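You operate a simulated robot arm through the tools that you are given. There is no shell and no other tool.

The job below is to be done with a simulated robot arm. You get a single attempt, and the scene is never put back.

JOB
Move the air hose from the blow nozzle to the grey tyre inflator.
Fine: shut the orange air lever, bleed by the black nozzle lever, then move the black hose connector; open the orange air lever after.
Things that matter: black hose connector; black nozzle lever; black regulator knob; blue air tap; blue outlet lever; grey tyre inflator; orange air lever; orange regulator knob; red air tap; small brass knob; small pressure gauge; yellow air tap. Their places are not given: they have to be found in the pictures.

The check looks at the end state, three seconds after you hand in, the way a careful person would. Anything else that was tipped, shoved, dropped, spilled or broken makes it a failure.

ROBOT AND FRAMES
A 6-joint arm with a two-finger gripper, fixed in place. Base frame: the origin is on the floor under the middle of its stand, x ahead of it, y to its left, z up. Readings come in m, degrees, newtons and seconds.
It reaches about 1.637 m from its shoulder. Its first joint turns from -166.0 to 166.0 degrees. Payload 3.43 kg.
Tool frame: the origin (TCP) lies between the finger pads and is the grasp point; the fingertips stand 0.02 m ahead of it; z points along the fingers, y is the line along which they close. The gripper opens to 0.19 m; its body begins 0.248 m behind the TCP.
Orientation is told as [roll, pitch, yaw] about the base's x, y, z axes, in that order, counted from this pose: with the fingers straight down and closing along the base's y, the tool's x points along the base's -x, its y along +y and its z along -z.

CONTROLS
- The arm moves only by the tool apply_moves. Its argument "motion" is a list of rows, each a list of 3 entries, a list of its own where there are three numbers: the closure, from 0 (fully open) to 1 (shut), then the shift along the tool's x, y, z in mm, then the turn, a rotation vector about the tool's x, y, z in degrees. In form: [[fingers, [tx, ty, tz], [ax, ay, az]], ...]. A call has 1 to 20 rows; each row shifts and turns the commanded pose from where the row before left it, along the tool's axes as they then stand. A row lasts 0.2 s, in which the tool goes at most 0.05 m and 8.6 degrees; a call with a longer step from one row to the next is refused whole, and so is a gripper value outside its range. A pose out of reach is approached as far as the arm can. The call stops where the force on the tool passes 90 N (or 10 N more than at its start, if that is more) or the arm is blocked; 0.2 s more then pass. Each finger travels about 0.045 m/s and halts on what it meets, pressing with about 41 N; the grip force reading is that of the motor and also rises with nothing between the fingers. The clock runs only during rows and for 0.2 s after the last one: add rows that do not move to give the fingers time. The reply holds the time, the measured pose of the TCP, the force on the tool along the base axes, the opening and the grip force, in the units named above and with some noise, with the torque about the TCP (base axes, N m) and any sound that the robot's microphone picked up.
- Cameras (640 x 400 px; columns grow to the right, rows downward): "scene" is fixed at [0.0515, 0.4996, 1.4999]; the picture's right is [-0.01, -1.00, 0.00], its down [-0.64, 0.01, -0.76] and it looks along [0.76, -0.01, -0.64] (base axes); focal length 214 px, centre (320, 200). "wrist" rides on the gripper at [0.07, -0.008, -0.288] in the tool frame; the picture's right is [0.12, 0.99, 0.00], its down [-0.96, 0.12, -0.25] and it looks along [-0.25, 0.03, 0.97] (tool axes); focal length 261 px, centre (320, 200).
- camera(camera): a new picture of that camera. The clock stands still meanwhile.
- lift_body(by): slides the trunk up (or, below 0, down) by that many m; the arm rides with it, the base frame stays. It gives what a move gives, with no picture.
- point_at(camera, pixels): for up to 12 pixels [column, row] of the newest picture of that camera ("zoom" is the newest enlarged one), the place [x, y, z] in the base frame of the surface seen there, good to about 0.002 m. The clock stands still meanwhile.
- inspect(camera, box): a new picture of the part [left, top, right, bottom] of that camera's present view, enlarged. The clock stands still meanwhile.
- hand_in(): hands the job in; it is judged then, once.

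Unless the task says otherwise, let go and move clear before handing in.

The tools are called after "Request:" as name(argument=value, ...) on one line, values as JSON. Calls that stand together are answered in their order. apply_moves: Moves the arm, as the interface text tells. Its arguments: {"type":"object","properties":{"motion":{"type":"array","items":{"type":"array"}}},"required":["motion"]} The other tools are called the same way: lift_body (by) moves the trunk up or down; camera (camera) takes a picture; point_at (camera, pixels) gives the place of the surface under pixels of a picture; inspect (camera, box) takes an enlarged picture of a part of a camera's view; hand_in () hands the job in.

At the start:

```text
time_s: 0.0
ee_pos: [0.5413, 0.2311, 1.3773]
tool_rot: [0.2, -0.2, -0.1]
ft_force: [-0.2, -0.2, 0.7]
wrist_torque: [0.0, 0.0, -0.05]
opening: 0.1901
grasp_force: 0.0
trunk travel left (down, up): [-0.201, 0.039]
```

scene: 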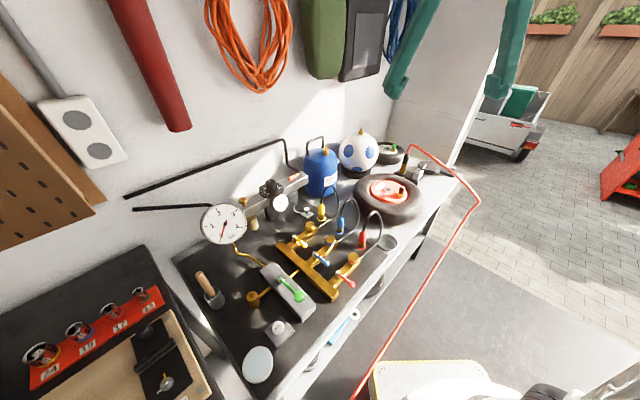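
wrist: 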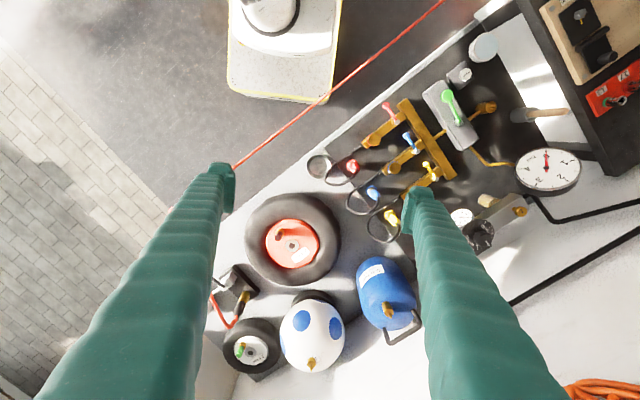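

The first pictures show a bench with a brass manifold, taps, a gauge and a regulator, and a red hose leading to something near (420,170) in the scene. I'll enlarge several parts before moving anything.

Request:
inspect(camera="scene", box=[180, 140, 340, 240])

Request:
inspect(camera="scene", box=[240, 200, 400, 300])

Request:
inspect(camera="scene", box=[340, 120, 500, 220])

Request:
inspect(camera="scene", box=[220, 290, 396, 400])

Request:
inspect(camera="wrist", box=[300, 60, 580, 235])

Request:
inspect(camera="wrist", box=[190, 180, 430, 380])

```text
4.00 times, centred on (260, 190) of scene
```

zoom: 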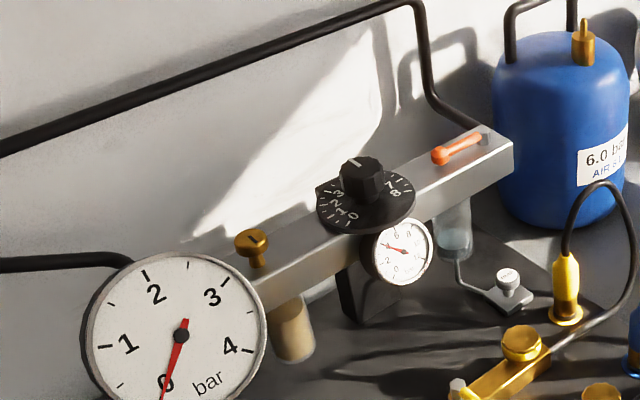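

```text
4.00 times, centred on (320, 250) of scene
```

zoom: 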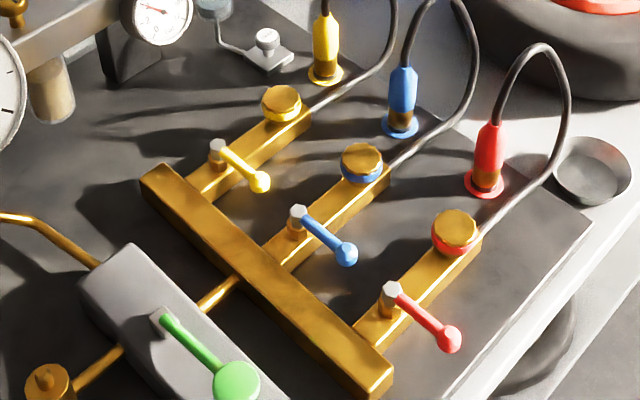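

```text
4.00 times, centred on (420, 170) of scene
```

zoom: 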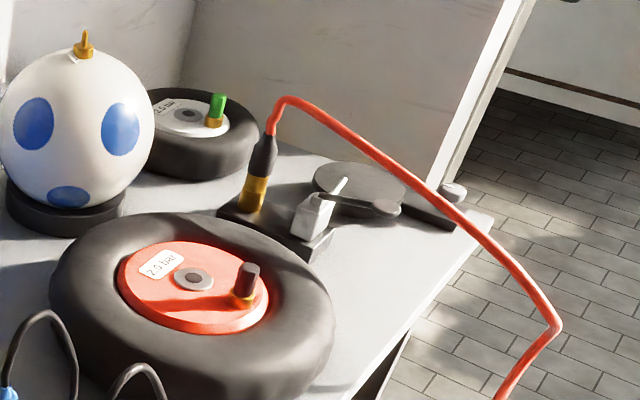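

```text
3.64 times, centred on (308, 345) of scene
```

zoom: 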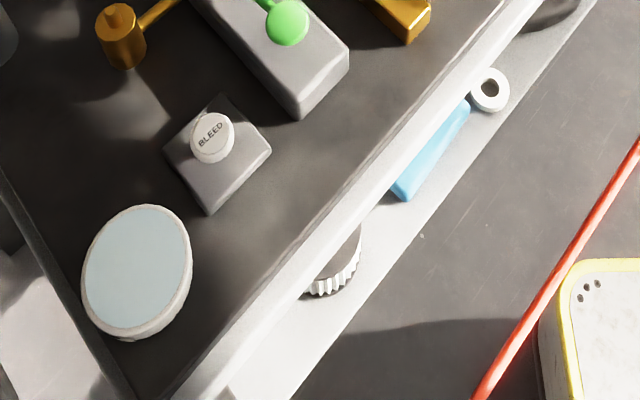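

```text
2.29 times, centred on (440, 148) of wrist
```

zoom: 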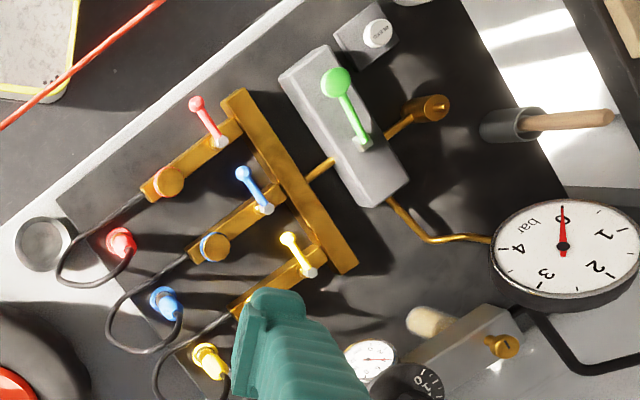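

```text
2.00 times, centred on (310, 280) of wrist
```

zoom: 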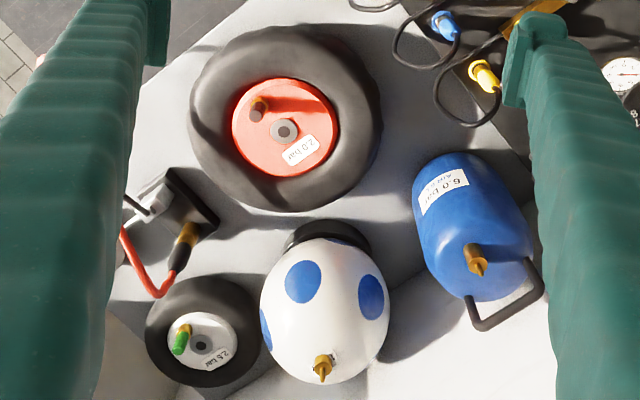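

The black-sleeved connector on the end of the red hose sits on a brass stub near scene (402,165), but I can't yet make out the nozzle lever or the inflator. I'll zoom tighter there and on the floor and right-hand areas.

Request:
inspect(camera="scene", box=[385, 135, 465, 185])

Request:
inspect(camera="scene", box=[340, 300, 640, 400])

Request:
inspect(camera="scene", box=[480, 80, 640, 230])

Request:
inspect(camera="scene", box=[0, 260, 220, 400])

Request:
inspect(camera="scene", box=[320, 220, 440, 370])

Request:
inspect(camera="wrist", box=[200, 0, 440, 150])

```text
8.00 times, centred on (425, 160) of scene
```

zoom: 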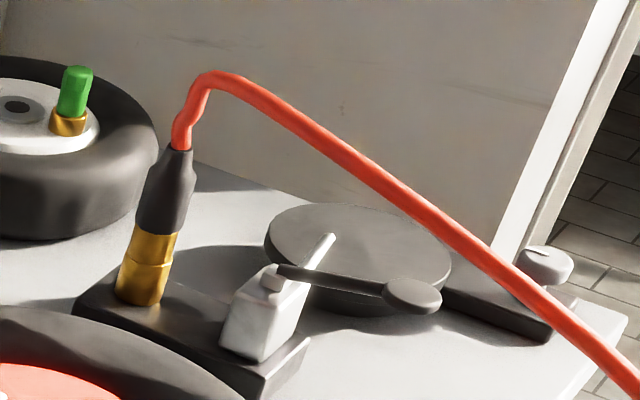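

```text
2.13 times, centred on (490, 350) of scene
```

zoom: 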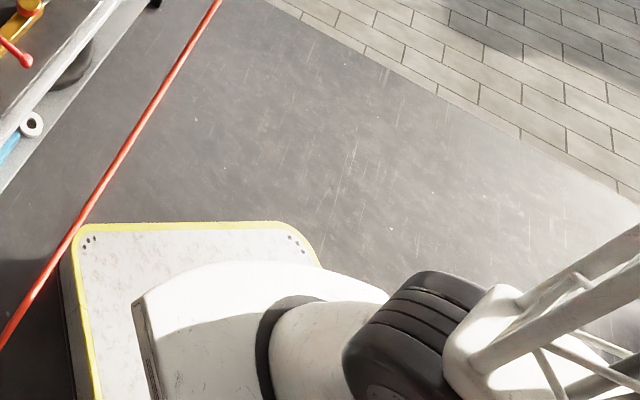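

```text
2.67 times, centred on (560, 155) of scene
```

zoom: 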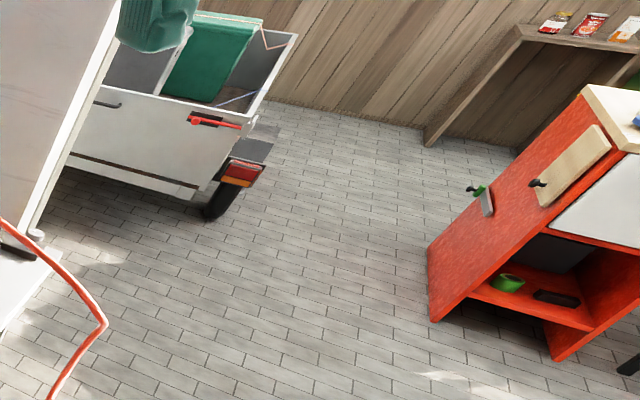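

```text
2.86 times, centred on (110, 330) of scene
```

zoom: 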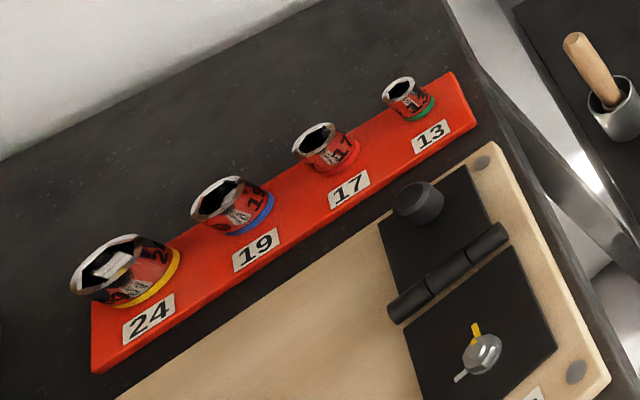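

```text
2.67 times, centred on (380, 295) of scene
```

zoom: 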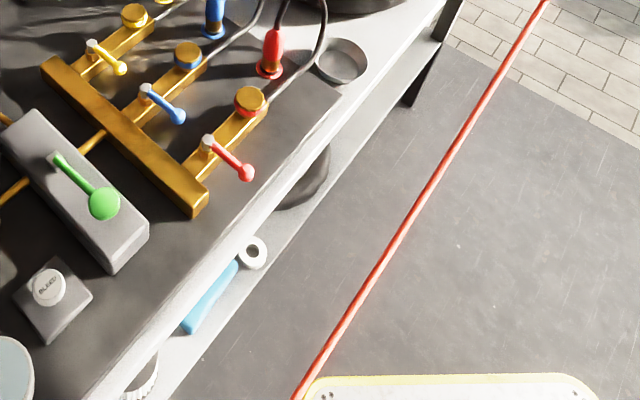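

```text
2.67 times, centred on (320, 75) of wrist
```

zoom: 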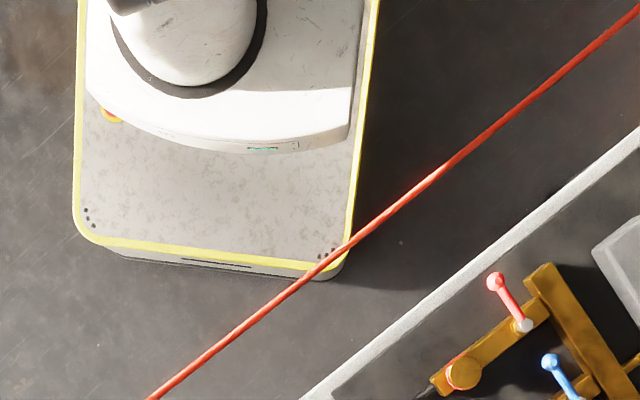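

The white gun with a black lever sits near scene (418,172), beside the hose connector's brass stub, with a grey disc behind it. I'll get positions for the key pixels next.

Request:
camera(camera="scene")

Request:
inspect(camera="scene", box=[385, 135, 465, 185])

Request:
point_at(camera="zoom", pixels=[[165, 190], [147, 250], [141, 295], [182, 140], [270, 300], [330, 240], [340, 280], [410, 295], [350, 235], [545, 265], [500, 305], [180, 320]])

Request:
point_at(camera="scene", pixels=[[293, 178], [302, 174], [271, 187], [280, 203], [243, 202], [352, 230], [390, 195], [360, 150], [320, 170], [345, 282], [440, 250], [478, 202]])

```text
taken
```

scene: 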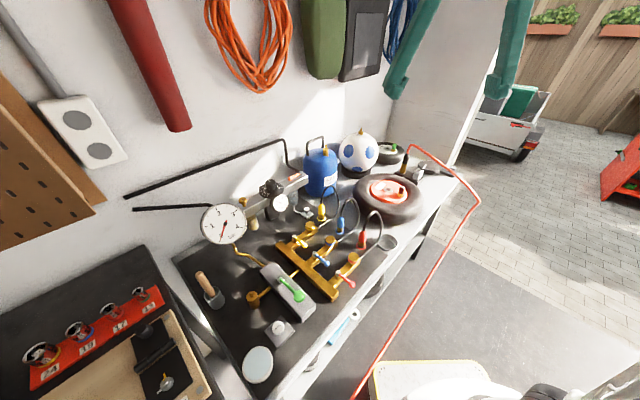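

```text
8.00 times, centred on (425, 160) of scene
```

zoom: 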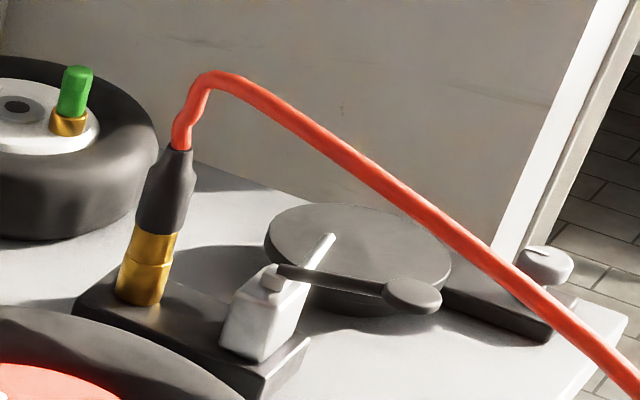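

```text
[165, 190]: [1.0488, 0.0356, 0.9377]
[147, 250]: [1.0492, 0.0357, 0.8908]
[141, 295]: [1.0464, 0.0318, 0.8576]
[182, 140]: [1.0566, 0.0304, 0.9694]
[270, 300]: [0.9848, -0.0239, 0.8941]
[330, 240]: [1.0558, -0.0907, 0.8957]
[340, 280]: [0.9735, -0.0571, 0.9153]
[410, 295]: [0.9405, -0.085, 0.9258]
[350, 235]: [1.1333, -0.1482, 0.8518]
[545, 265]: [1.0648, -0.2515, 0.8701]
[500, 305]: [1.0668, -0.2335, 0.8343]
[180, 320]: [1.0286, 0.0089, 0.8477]
```

```text
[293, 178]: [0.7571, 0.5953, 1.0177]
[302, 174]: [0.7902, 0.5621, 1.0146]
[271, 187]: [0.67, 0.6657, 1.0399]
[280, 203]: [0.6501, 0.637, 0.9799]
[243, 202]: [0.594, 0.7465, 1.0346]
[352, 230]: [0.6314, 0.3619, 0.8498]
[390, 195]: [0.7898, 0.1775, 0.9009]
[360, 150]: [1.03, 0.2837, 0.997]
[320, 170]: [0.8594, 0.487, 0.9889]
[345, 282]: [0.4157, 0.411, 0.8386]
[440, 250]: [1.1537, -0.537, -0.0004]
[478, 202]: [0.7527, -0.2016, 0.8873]
```

The connector is at about (1.05, 0.035, 0.94), the gun with the black lever at about (0.98, -0.02, 0.90), and the orange lever on the rail at about (0.79, 0.56, 1.01). I'll move the gripper over that end at height 1.38 to look down and find the inflator.

Request:
apply_moves(motion=[[0, [-25, -38, 0], [0, 0, 0]], [0, [-25, -38, 0], [0, 0, 0]], [0, [-25, -38, 0], [0, 0, 0]], [0, [-25, -38, 0], [0, 0, 0]], [0, [-25, -38, 0], [0, 0, 0]], [0, [-25, -38, 0], [0, 0, 0]], [0, [-25, -38, 0], [0, 0, 0]], [0, [-25, -38, 0], [0, 0, 0]], [0, [0, 0, 0], [0, 0, 0]]])

Request:
camera(camera="wrist")

Request:
camera(camera="scene")

```text
time_s: 2.0
ee_pos: [0.7345, -0.0738, 1.3456]
tool_rot: [0.1, -0.7, -0.1]
ft_force: [0.4, -0.4, 0.9]
wrist_torque: [0.0, 0.04, 0.05]
opening: 0.1902
grasp_force: 0.1
out of reach, approached as far as the arm can: row 4, 5, 6, 7, 8
trunk travel left (down, up): [-0.201, 0.039]
```

```text
taken
```

wrist: 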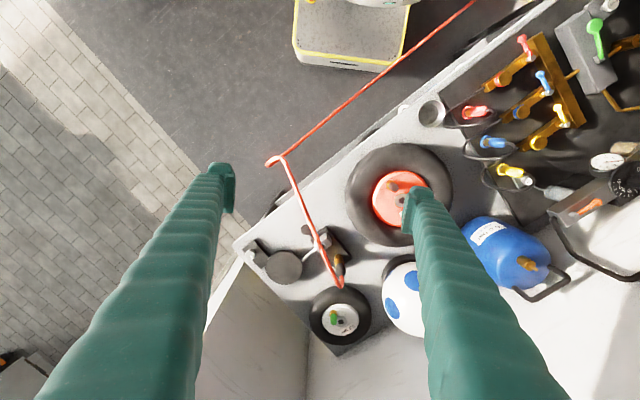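

```text
taken
```

scene: 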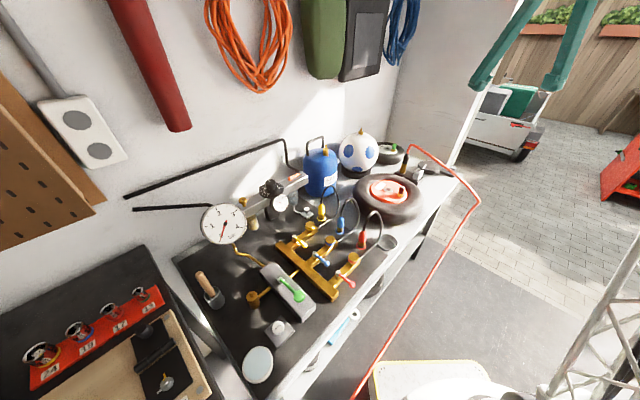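

The wrist view now shows the gun on its stand at (335,240), the disc stand at (285,265) with a black tail to (255,247), and the small tyre at (340,315). I'll enlarge these.

Request:
inspect(camera="wrist", box=[225, 205, 385, 305])

Request:
inspect(camera="wrist", box=[300, 200, 364, 240])

Request:
inspect(camera="wrist", box=[480, 100, 640, 260])

Request:
inspect(camera="wrist", box=[0, 330, 80, 400])

```text
4.00 times, centred on (305, 255) of wrist
```

zoom: 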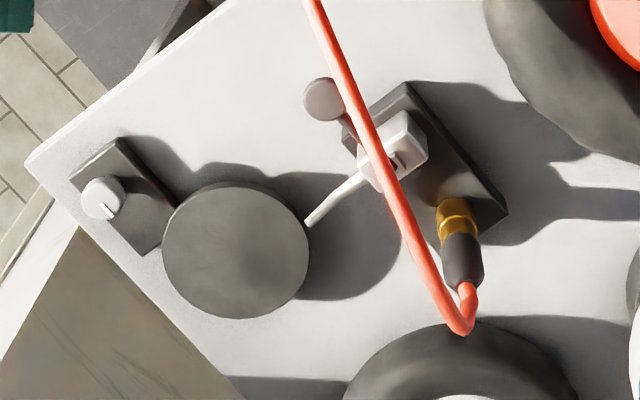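

```text
10.00 times, centred on (332, 220) of wrist
```

zoom: 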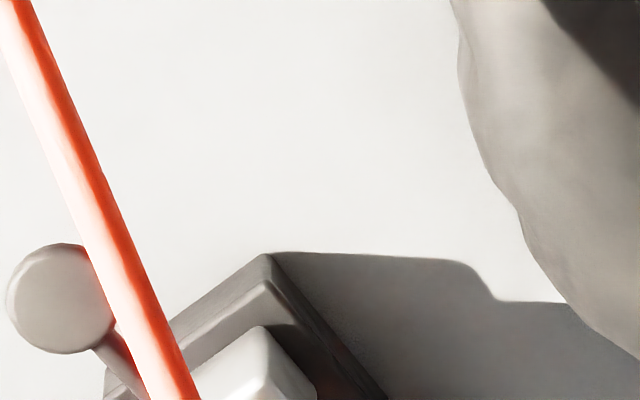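

```text
2.50 times, centred on (560, 180) of wrist
```

zoom: 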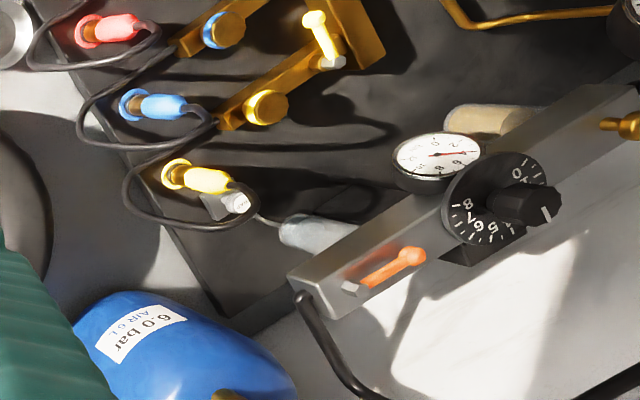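

```text
5.71 times, centred on (40, 365) of wrist
```

zoom: 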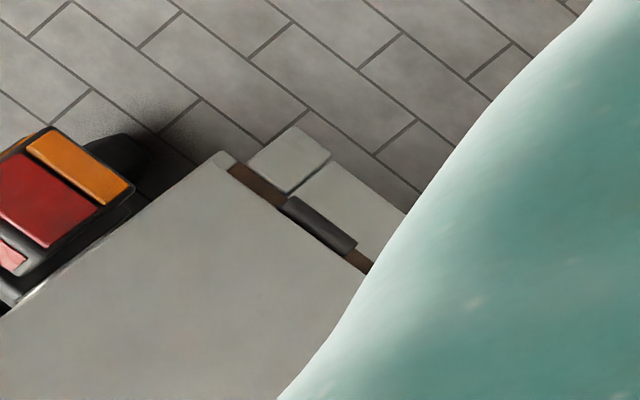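

The disc on the right is a separate stand with a small dial, and I see no inflator at this end. I'll trace the hose and map the left side with more points from the scene view.

Request:
point_at(camera="scene", pixels=[[355, 390], [400, 320], [450, 252], [165, 385], [90, 330], [50, 150], [150, 60], [240, 60], [300, 110], [205, 285], [222, 225], [257, 365]])

Request:
inspect(camera="scene", box=[100, 0, 440, 160])

Request:
inspect(camera="scene", box=[290, 290, 400, 400])

```text
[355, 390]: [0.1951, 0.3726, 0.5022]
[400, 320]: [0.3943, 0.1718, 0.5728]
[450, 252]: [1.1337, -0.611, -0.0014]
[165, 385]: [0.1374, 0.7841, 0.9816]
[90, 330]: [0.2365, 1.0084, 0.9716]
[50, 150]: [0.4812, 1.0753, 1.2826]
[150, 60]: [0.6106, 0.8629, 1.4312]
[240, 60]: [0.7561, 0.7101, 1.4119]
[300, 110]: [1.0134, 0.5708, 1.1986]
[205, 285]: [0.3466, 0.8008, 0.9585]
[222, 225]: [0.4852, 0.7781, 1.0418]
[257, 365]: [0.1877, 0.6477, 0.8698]
```

```text
1.88 times, centred on (270, 80) of scene
```

zoom: 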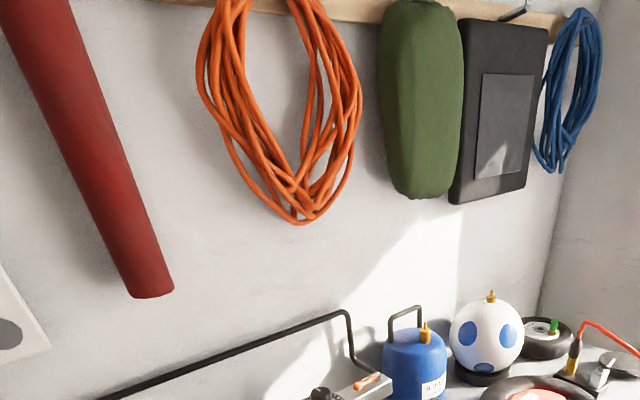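

```text
3.64 times, centred on (345, 345) of scene
```

zoom: 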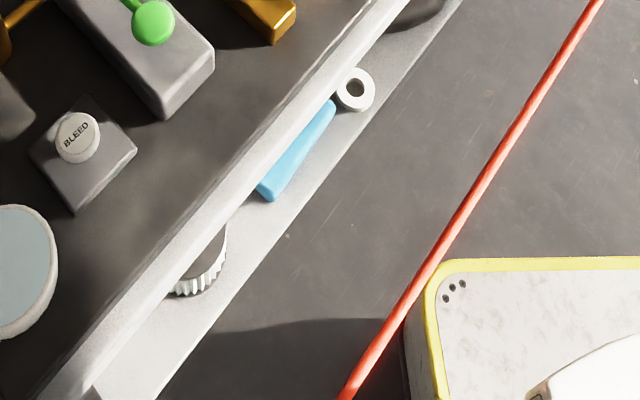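

The hose runs from the bench corner down and away to about (0.195, 0.37, 0.50), to the robot's left and behind. I'll swing the gripper back and left to look along it.

Request:
apply_moves(motion=[[0, [29, 34, 0], [0, 0, 0]], [0, [29, 34, 0], [0, 0, 0]], [0, [29, 34, 0], [0, 0, 0]], [0, [29, 34, 0], [0, 0, 0]], [0, [29, 34, 0], [0, 0, 0]], [0, [29, 34, 0], [0, 0, 0]], [0, [29, 34, 0], [0, 0, 0]], [0, [29, 34, 0], [0, 0, 0]], [0, [30, 30, 0], [0, 0, 0]], [0, [30, 30, 0], [0, 0, 0]], [0, [30, 30, 0], [0, 0, 0]], [0, [30, 30, 0], [0, 0, 0]], [0, [30, 30, 0], [0, 0, 0]], [0, [30, 30, 0], [0, 0, 0]], [0, [30, 30, 0], [0, 0, 0]], [0, [30, 30, 0], [0, 0, 0]], [0, [0, 0, 0], [0, 0, 0]]])

Request:
camera(camera="wrist")

Request:
camera(camera="scene")

```text
time_s: 5.6
ee_pos: [0.2609, 0.4386, 1.3458]
tool_rot: [0.2, -0.3, 0.0]
ft_force: [-0.3, -0.9, 0.6]
wrist_torque: [-0.03, 0.08, -0.01]
opening: 0.1901
grasp_force: 0.0
trunk travel left (down, up): [-0.201, 0.039]
```

```text
taken
```

wrist: 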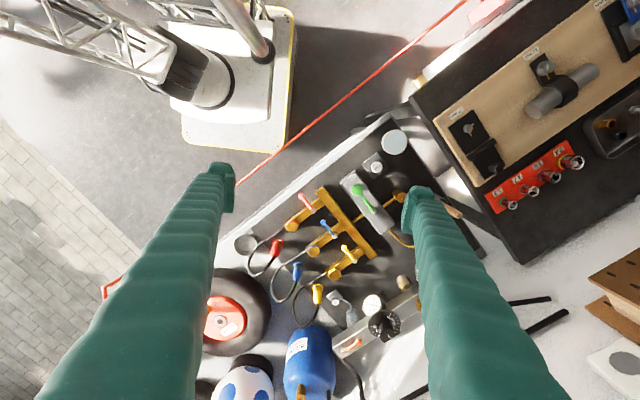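

```text
taken
```

scene: 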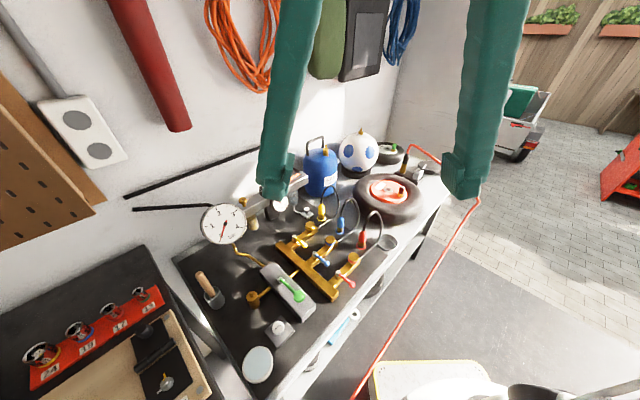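

The hose leads to something red at the top of the wrist view near (488,8). I'll keep going left and back to see it.

Request:
apply_moves(motion=[[0, [35, 18, 0], [0, 0, 0]], [0, [35, 18, 0], [0, 0, 0]], [0, [35, 18, 0], [0, 0, 0]], [0, [35, 18, 0], [0, 0, 0]], [0, [35, 18, 0], [0, 0, 0]], [0, [35, 18, 0], [0, 0, 0]], [0, [35, 18, 0], [0, 0, 0]], [0, [35, 18, 0], [0, 0, 0]], [0, [35, 18, 0], [0, 0, 0]], [0, [35, 18, 0], [0, 0, 0]], [0, [35, 18, 0], [0, 0, 0]], [0, [35, 18, 0], [0, 0, 0]], [0, [0, 0, 0], [0, 0, 0]]])

Request:
camera(camera="wrist")

```text
time_s: 8.3
ee_pos: [-0.1316, 0.5703, 1.4406]
tool_rot: [9.0, 2.5, 0.2]
ft_force: [0.3, -0.5, 0.4]
wrist_torque: [0.16, -0.01, 0.04]
opening: 0.1903
grasp_force: 0.0
trunk travel left (down, up): [-0.201, 0.039]
stopped in row 13: the arm was blocked; the commanded pose is now the measured one
```

```text
taken
```

wrist: 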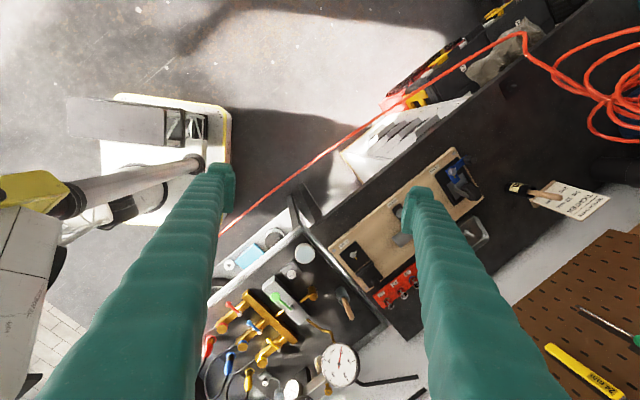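

The arm stopped on its own limits, with almost no tool force. The hose runs over the black bench at about (525,40) to a coil at (610,80), so I'll enlarge those areas.

Request:
inspect(camera="wrist", box=[370, 0, 640, 150])

Request:
inspect(camera="wrist", box=[320, 130, 640, 330])

Request:
inspect(camera="wrist", box=[190, 190, 400, 400])

Request:
camera(camera="scene")

```text
2.37 times, centred on (505, 75) of wrist
```

zoom: 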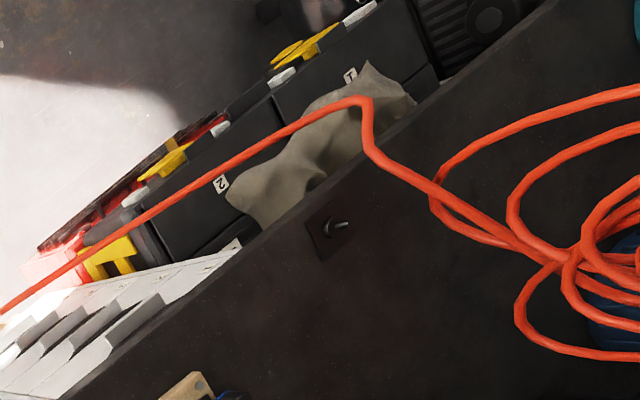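

```text
2.00 times, centred on (480, 230) of wrist
```

zoom: 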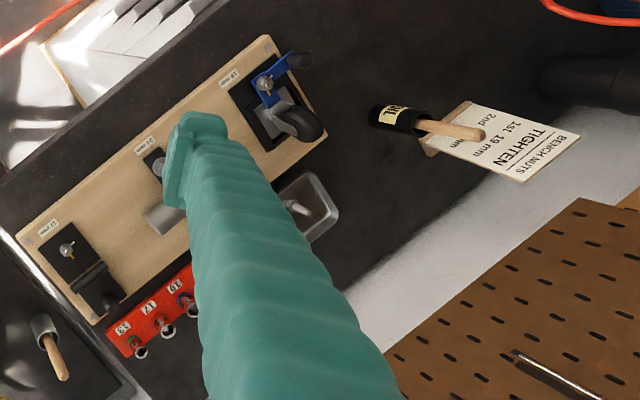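

```text
1.90 times, centred on (295, 295) of wrist
```

zoom: 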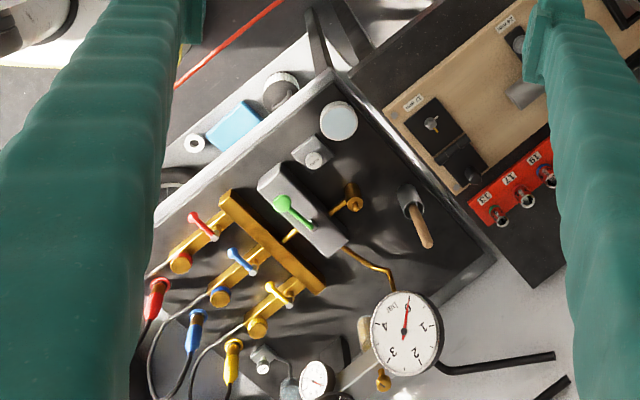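

```text
taken
```

scene: 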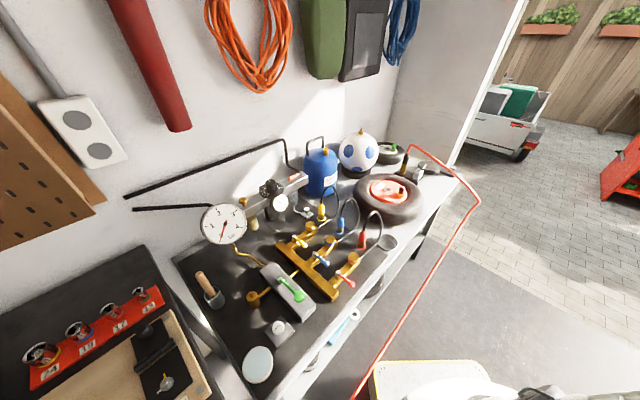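

The red hose runs on to a coil around a blue object on the black bench at far left. I'll measure those places so I can get a clear view.

Request:
camera(camera="wrist")

Request:
point_at(camera="wrist", pixels=[[525, 35], [600, 95], [625, 130], [500, 90], [460, 190], [570, 200], [560, 270], [620, 260], [590, 370], [600, 150], [380, 225], [437, 95]])

```text
taken
```

wrist: 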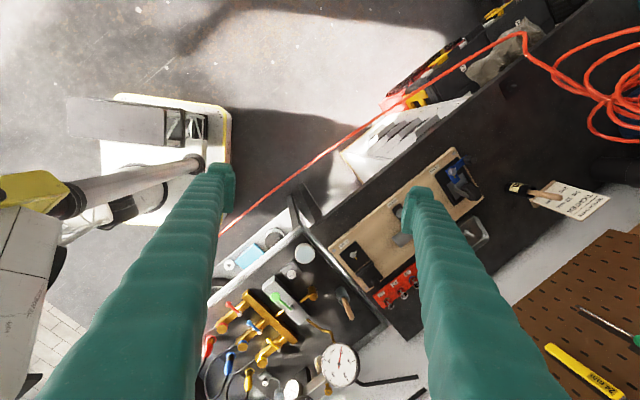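

```text
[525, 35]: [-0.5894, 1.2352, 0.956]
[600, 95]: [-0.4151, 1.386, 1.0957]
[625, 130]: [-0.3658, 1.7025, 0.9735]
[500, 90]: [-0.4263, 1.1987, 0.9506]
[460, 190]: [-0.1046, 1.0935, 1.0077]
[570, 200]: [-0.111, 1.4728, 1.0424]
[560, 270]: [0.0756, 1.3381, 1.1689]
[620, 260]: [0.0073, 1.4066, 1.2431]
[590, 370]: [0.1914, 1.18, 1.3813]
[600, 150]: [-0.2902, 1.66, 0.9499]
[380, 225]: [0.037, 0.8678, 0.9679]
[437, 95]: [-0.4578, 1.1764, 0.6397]
```

The coil is at about (-0.4, 1.4 to 1.7, 1.0), further along the back-left bench. I'll tilt the gripper toward +y while moving outward for a direct view.

Request:
apply_moves(motion=[[0, [0, 40, 0], [0, 0, 0]], [0, [0, 40, 0], [-8, 0, 0]], [0, [0, 40, 0], [-8, 0, 0]], [0, [0, 30, 0], [-8, 0, 0]], [0, [0, 30, 0], [-8, 0, 0]], [0, [0, 0, 0], [0, 0, 0]]])

Request:
camera(camera="wrist")

```text
time_s: 9.7
ee_pos: [-0.1317, 0.7426, 1.475]
tool_rot: [40.5, 2.4, 0.3]
ft_force: [-0.3, -0.3, 0.3]
wrist_torque: [0.04, -0.01, -0.03]
opening: 0.19
grasp_force: 0.1
out of reach, approached as far as the arm can: row 1
trunk travel left (down, up): [-0.201, 0.039]
```

```text
taken
```

wrist: 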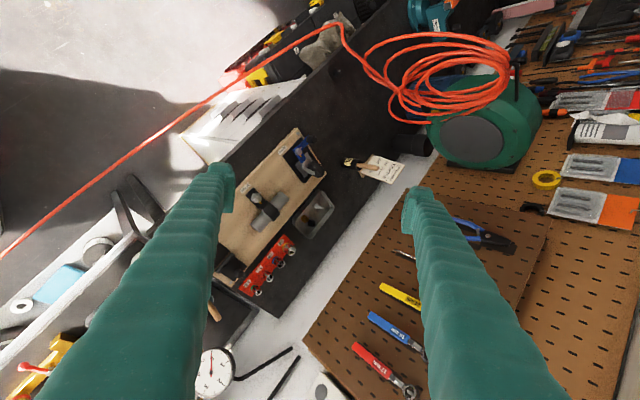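

The hose comes off a green wall reel at (480,110), so that is only its source. I'll enlarge the nearby areas to check whether an inflator is there.

Request:
inspect(camera="wrist", box=[320, 0, 640, 200])

Request:
inspect(camera="wrist", box=[160, 0, 400, 150])

Request:
inspect(camera="wrist", box=[0, 160, 240, 400])

```text
2.00 times, centred on (480, 100) of wrist
```

zoom: 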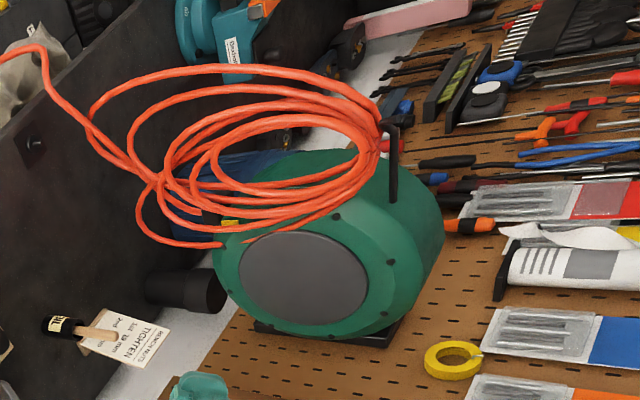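

```text
2.67 times, centred on (280, 75) of wrist
```

zoom: 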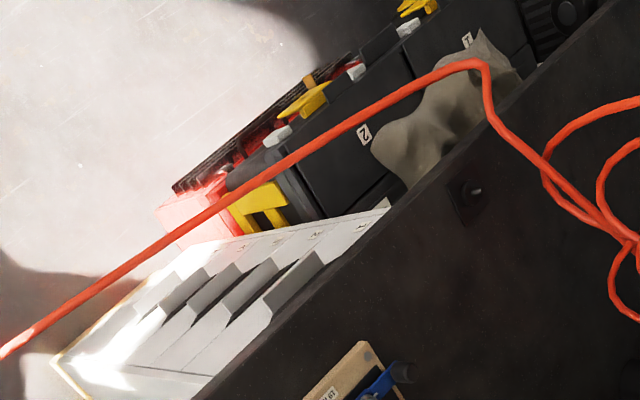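

```text
1.67 times, centred on (120, 280) of wrist
```

zoom: 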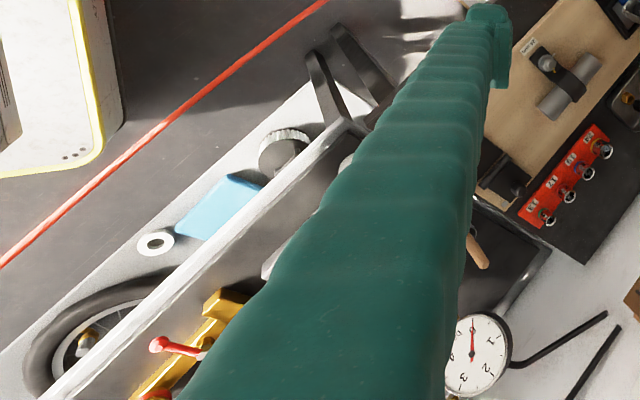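

There's no inflator at the reel. I'll level the tool again, swing back over the front, and then look to the right.

Request:
apply_moves(motion=[[0, [0, -30, 0], [8, 0, 0]], [0, [0, -30, 0], [8, 0, 0]], [0, [0, -20, 0], [8, 0, 0]], [0, [0, -10, 0], [8, 0, 0]], [0, [-40, 0, 0], [8, 0, 0]], [0, [-45, 0, 0], [0, -2.5, 0]], [0, [-45, -5, 0], [0, 0, 0]], [0, [-45, -10, 0], [0, 0, 0]], [0, [-45, -15, 0], [0, 0, 0]], [0, [-45, -15, 0], [0, 0, 0]], [0, [-40, -25, 0], [0, 0, 0]], [0, [-40, -25, 0], [0, 0, 0]], [0, [-35, -30, 0], [0, 0, 0]], [0, [-35, -30, 0], [0, 0, 0]], [0, [-30, -35, 0], [0, 0, 0]], [0, [-30, -35, 0], [0, 0, 0]], [0, [0, 0, 0], [0, 0, 0]]])

Request:
camera(camera="scene")

```text
time_s: 13.3
ee_pos: [0.3465, 0.4228, 1.3559]
tool_rot: [0.4, 0.0, 0.3]
ft_force: [-0.3, -0.8, 0.3]
wrist_torque: [0.02, -0.07, 0.02]
opening: 0.1901
grasp_force: 0.0
out of reach, approached as far as the arm can: row 4, 5, 6
trunk travel left (down, up): [-0.201, 0.039]
```

```text
taken
```

scene: 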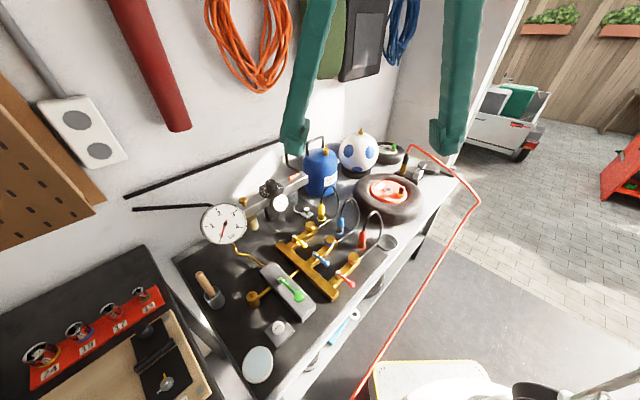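

The arm is back over the front, level and clear. Now I'll swing to the right side to look for the inflator.

Request:
apply_moves(motion=[[0, [-20, -42, 0], [0, 0, 0]], [0, [-20, -42, 0], [0, 0, 0]], [0, [-20, -42, 0], [0, 0, 0]], [0, [-20, -42, 0], [0, 0, 0]], [0, [-20, -42, 0], [0, 0, 0]], [0, [-20, -42, 0], [0, 0, 0]], [0, [-20, -42, 0], [0, 0, 0]], [0, [-20, -42, 0], [0, 0, 0]], [0, [-20, -42, 0], [0, 0, 0]], [0, [-20, -42, 0], [0, 0, 0]], [0, [0, -40, 0], [8, 0, 0]], [0, [0, -40, 0], [8, 0, 0]], [0, [0, -40, 0], [8, 0, 0]], [0, [0, -40, 0], [8, 0, 0]], [0, [0, 0, 0], [0, 0, 0]]])

Request:
camera(camera="wrist")

```text
time_s: 16.5
ee_pos: [0.5488, -0.1513, 1.3833]
tool_rot: [-31.6, -0.1, 0.3]
ft_force: [-0.2, 1.4, 0.5]
wrist_torque: [0.01, -0.02, 0.01]
opening: 0.1898
grasp_force: 0.2
trunk travel left (down, up): [-0.201, 0.039]
```

```text
taken
```

wrist: 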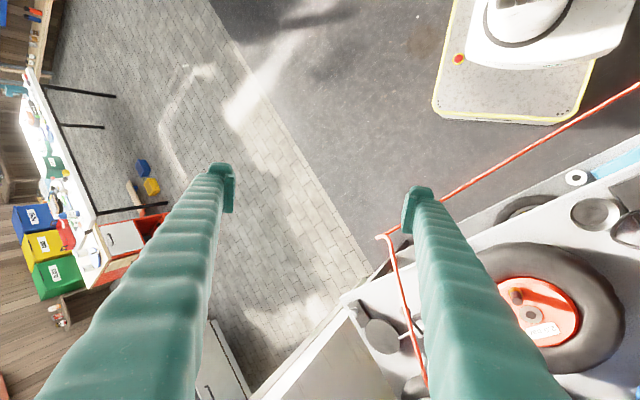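

Only floor and distant furniture lie to the right, so the inflator must be on or near this bench. I'll level out, drop a little, and tilt forward for a low view of the bench's right end.

Request:
apply_moves(motion=[[0, [0, -10, 0], [-8, 0, 0]], [0, [0, -20, 0], [-8, 0, 0]], [0, [0, -30, 0], [-8, 0, 0]], [0, [0, -30, 0], [-7.6, 0, 0]], [0, [0, 0, 40], [0, 0, 0]], [0, [0, 0, 40], [0, 0, 0]], [0, [0, 0, 40], [0, 0, 0]], [0, [0, 0, 40], [0, 0, 0]], [0, [0, 0, 40], [0, -8, 0]], [0, [10, 0, 0], [0, -8, 0]], [0, [10, 0, 0], [0, -8, 0]], [0, [10, 0, 0], [0, -8, 0]], [0, [10, 0, 0], [0, -8, 0]], [0, [10, 0, 0], [0, -8, 0]], [0, [0, 0, 0], [0, 0, 0]]])

Request:
camera(camera="wrist")

Request:
camera(camera="scene")

```text
time_s: 19.5
ee_pos: [0.5329, -0.27, 1.086]
tool_rot: [11.2, -41.7, -6.6]
ft_force: [1.1, -1.5, -1.0]
wrist_torque: [0.3, 0.02, 0.25]
opening: 0.1898
grasp_force: 0.1
out of reach, approached as far as the arm can: row 4
trunk travel left (down, up): [-0.201, 0.039]
stopped in row 15: the arm was blocked; the commanded pose is now the measured one
```

```text
taken
```

wrist: 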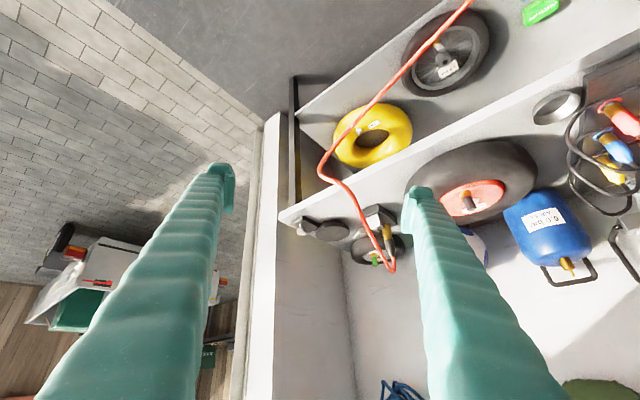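

```text
taken
```

scene: 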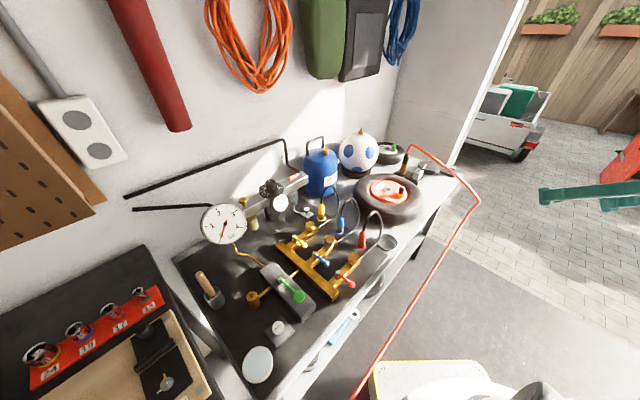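

From this lower angle I can see the lower shelf with a yellow ring and a wheel, and the right-hand stand at (380,225). I'll zoom into each.

Request:
inspect(camera="wrist", box=[285, 185, 415, 280])

Request:
inspect(camera="wrist", box=[280, 0, 640, 190])

Request:
inspect(camera="wrist", box=[430, 60, 640, 300])

```text
4.21 times, centred on (350, 232) of wrist
```

zoom: 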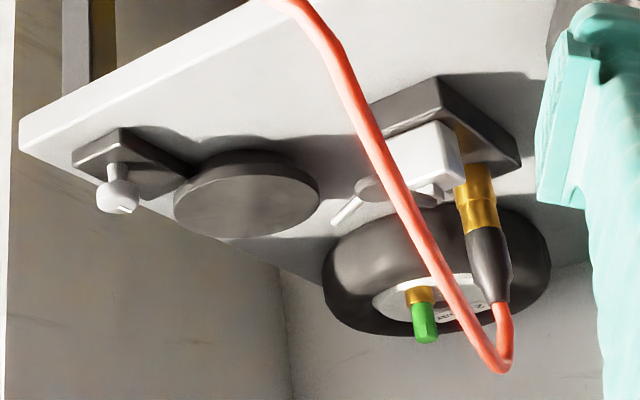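

```text
1.78 times, centred on (460, 95) of wrist
```

zoom: 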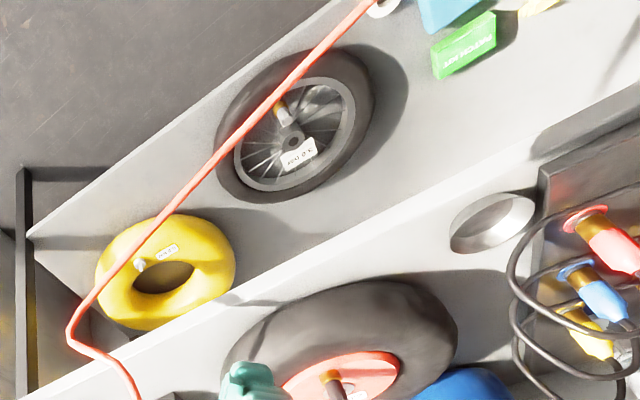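

```text
1.67 times, centred on (535, 180) of wrist
```

zoom: 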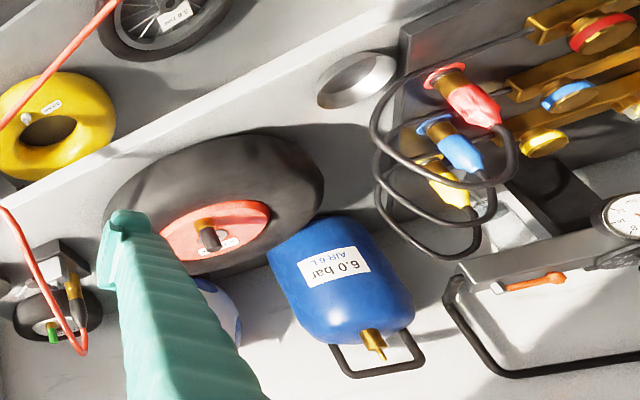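

The puck and its knob don't look like an inflator. The grey box with the green lever, joined to a brass stub at scene (253,297), the bar gauge and the manifold, could be one. I'll zoom in on that stub.

Request:
inspect(camera="scene", box=[230, 260, 326, 320])

Request:
point_at(camera="zoom", pixels=[[150, 210], [150, 250], [260, 215], [400, 180], [430, 250], [330, 100], [510, 220], [120, 290], [300, 30], [360, 330], [145, 205], [165, 255]])

Request:
inspect(camera="scene", box=[180, 260, 260, 310])

Request:
inspect(camera="scene", box=[230, 160, 326, 220])

```text
6.67 times, centred on (278, 290) of scene
```

zoom: 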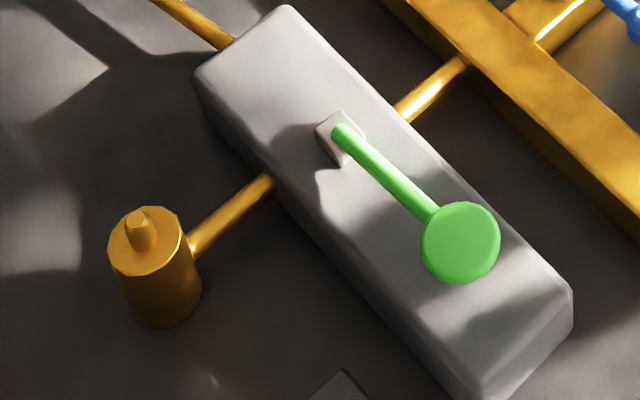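

```text
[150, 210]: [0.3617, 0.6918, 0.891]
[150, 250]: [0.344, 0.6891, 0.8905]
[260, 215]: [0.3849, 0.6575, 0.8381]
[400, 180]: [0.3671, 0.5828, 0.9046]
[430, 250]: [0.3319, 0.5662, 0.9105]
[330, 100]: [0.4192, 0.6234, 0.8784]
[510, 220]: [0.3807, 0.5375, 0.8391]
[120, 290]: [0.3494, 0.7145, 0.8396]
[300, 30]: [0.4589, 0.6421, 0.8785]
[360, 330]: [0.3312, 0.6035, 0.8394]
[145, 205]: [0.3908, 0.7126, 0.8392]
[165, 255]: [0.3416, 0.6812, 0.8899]
```

```text
8.00 times, centred on (220, 285) of scene
```

zoom: 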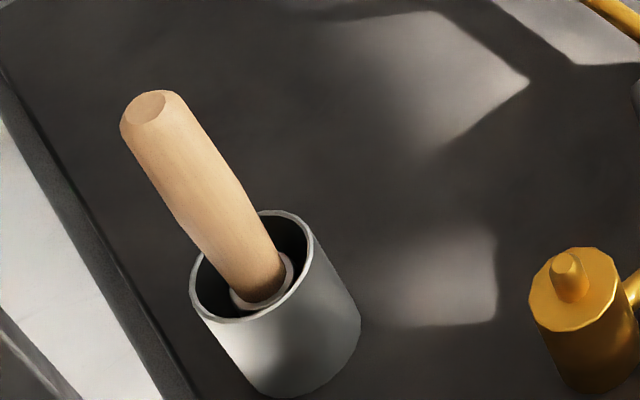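

```text
6.67 times, centred on (278, 190) of scene
```

zoom: 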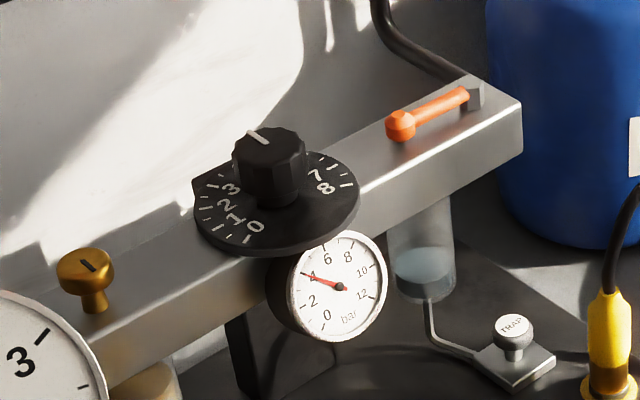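

This looks settled: the grey box with the green trigger, BLEED button, bar gauge and taps is the tyre inflator, and its inlet is the brass cylinder with a nipple at about (0.355, 0.695, 0.89). I'll take fine measurements of the orange lever, the connector, the nozzle lever and the hose.

Request:
inspect(camera="scene", box=[276, 162, 324, 192])

Request:
point_at(camera="zoom", pixels=[[155, 230], [180, 205], [250, 185], [310, 160], [360, 140], [390, 125], [390, 140], [450, 170], [330, 215], [480, 200], [250, 300], [150, 290]])

Request:
inspect(camera="scene", box=[393, 142, 425, 182])

Request:
inspect(camera="scene", box=[405, 155, 453, 185])

Request:
point_at(camera="zoom", pixels=[[130, 220], [160, 180], [250, 200], [310, 220], [380, 215], [340, 190], [120, 300], [180, 260], [75, 250], [330, 90], [400, 130], [500, 200]])

```text
13.33 times, centred on (300, 177) of scene
```

zoom: 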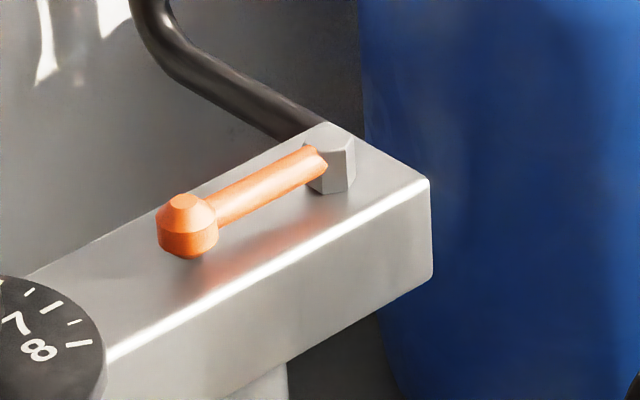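

```text
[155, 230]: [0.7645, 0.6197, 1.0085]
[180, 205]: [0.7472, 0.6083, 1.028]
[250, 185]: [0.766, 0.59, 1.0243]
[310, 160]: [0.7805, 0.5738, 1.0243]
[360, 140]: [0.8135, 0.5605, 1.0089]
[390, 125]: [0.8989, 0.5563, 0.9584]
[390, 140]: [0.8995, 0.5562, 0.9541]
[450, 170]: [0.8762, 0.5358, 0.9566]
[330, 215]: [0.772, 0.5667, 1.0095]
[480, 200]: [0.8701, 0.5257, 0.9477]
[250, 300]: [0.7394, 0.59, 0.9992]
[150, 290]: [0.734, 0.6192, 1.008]
```

```text
10.00 times, centred on (409, 162) of scene
```

zoom: 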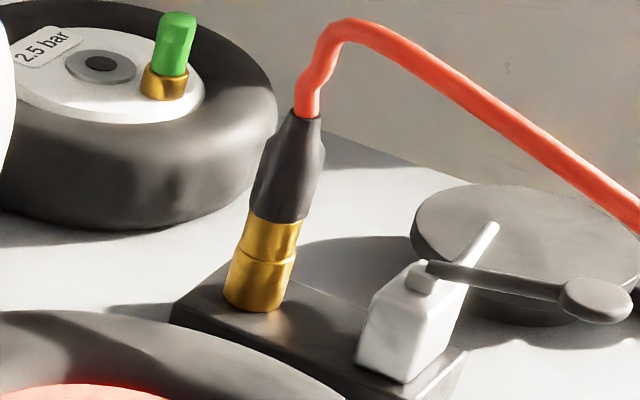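

```text
13.33 times, centred on (429, 170) of scene
```

zoom: 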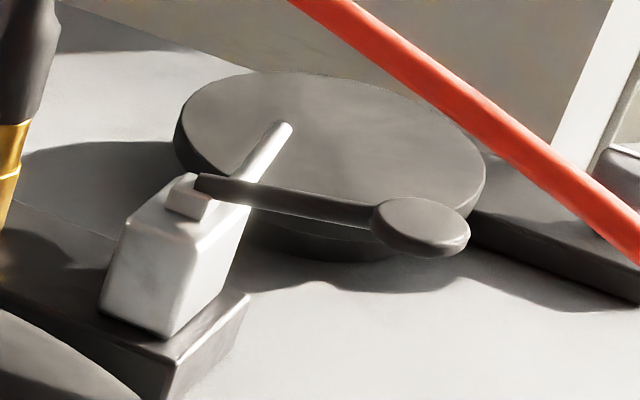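

```text
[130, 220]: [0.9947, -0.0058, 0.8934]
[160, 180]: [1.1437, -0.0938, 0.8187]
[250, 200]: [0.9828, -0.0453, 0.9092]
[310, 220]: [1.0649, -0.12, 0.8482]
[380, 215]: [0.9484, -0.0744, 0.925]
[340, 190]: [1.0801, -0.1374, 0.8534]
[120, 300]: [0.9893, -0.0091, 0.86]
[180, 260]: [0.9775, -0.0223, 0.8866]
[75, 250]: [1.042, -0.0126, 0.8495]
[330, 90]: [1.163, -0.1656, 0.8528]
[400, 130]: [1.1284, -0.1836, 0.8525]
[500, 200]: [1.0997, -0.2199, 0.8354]
```

The orange knob is at about (0.747, 0.608, 1.028) and its hex pivot at about (0.79, 0.56), so the lever lies along the rail and is open. I'll check the size of the fingertips before planning contact.

Request:
inspect(camera="scene", box=[530, 160, 640, 230])

Request:
point_at(camera="zoom", pixels=[[70, 190], [90, 190], [80, 160], [80, 230], [200, 170], [200, 150], [200, 195], [480, 235], [500, 250], [480, 215]])

Request:
point_at(camera="wrist", pixels=[[222, 170], [234, 170], [222, 200], [405, 195], [415, 190], [430, 195]])

```text
5.71 times, centred on (585, 195) of scene
```

zoom: 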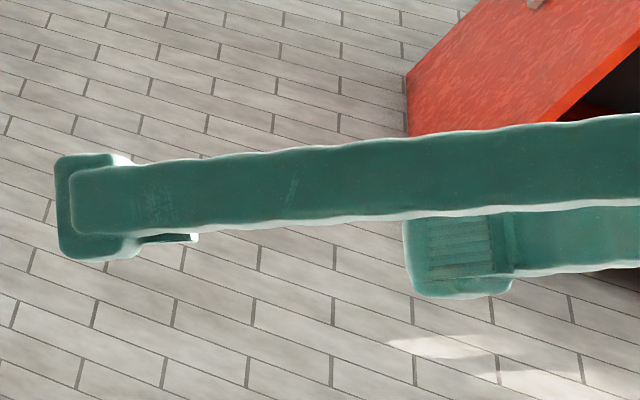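

```text
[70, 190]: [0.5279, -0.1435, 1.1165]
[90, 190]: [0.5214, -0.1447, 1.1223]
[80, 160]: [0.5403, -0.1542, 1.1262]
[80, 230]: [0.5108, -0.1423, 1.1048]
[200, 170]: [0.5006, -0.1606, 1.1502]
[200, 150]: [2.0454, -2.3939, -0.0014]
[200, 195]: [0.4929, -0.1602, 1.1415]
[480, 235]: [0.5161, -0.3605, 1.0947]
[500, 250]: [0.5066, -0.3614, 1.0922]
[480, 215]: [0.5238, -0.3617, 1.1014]
```

```text
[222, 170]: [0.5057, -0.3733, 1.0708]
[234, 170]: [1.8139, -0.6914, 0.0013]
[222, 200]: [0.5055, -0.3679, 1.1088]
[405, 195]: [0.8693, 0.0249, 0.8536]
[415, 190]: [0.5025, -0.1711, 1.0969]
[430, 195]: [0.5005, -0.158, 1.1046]
```

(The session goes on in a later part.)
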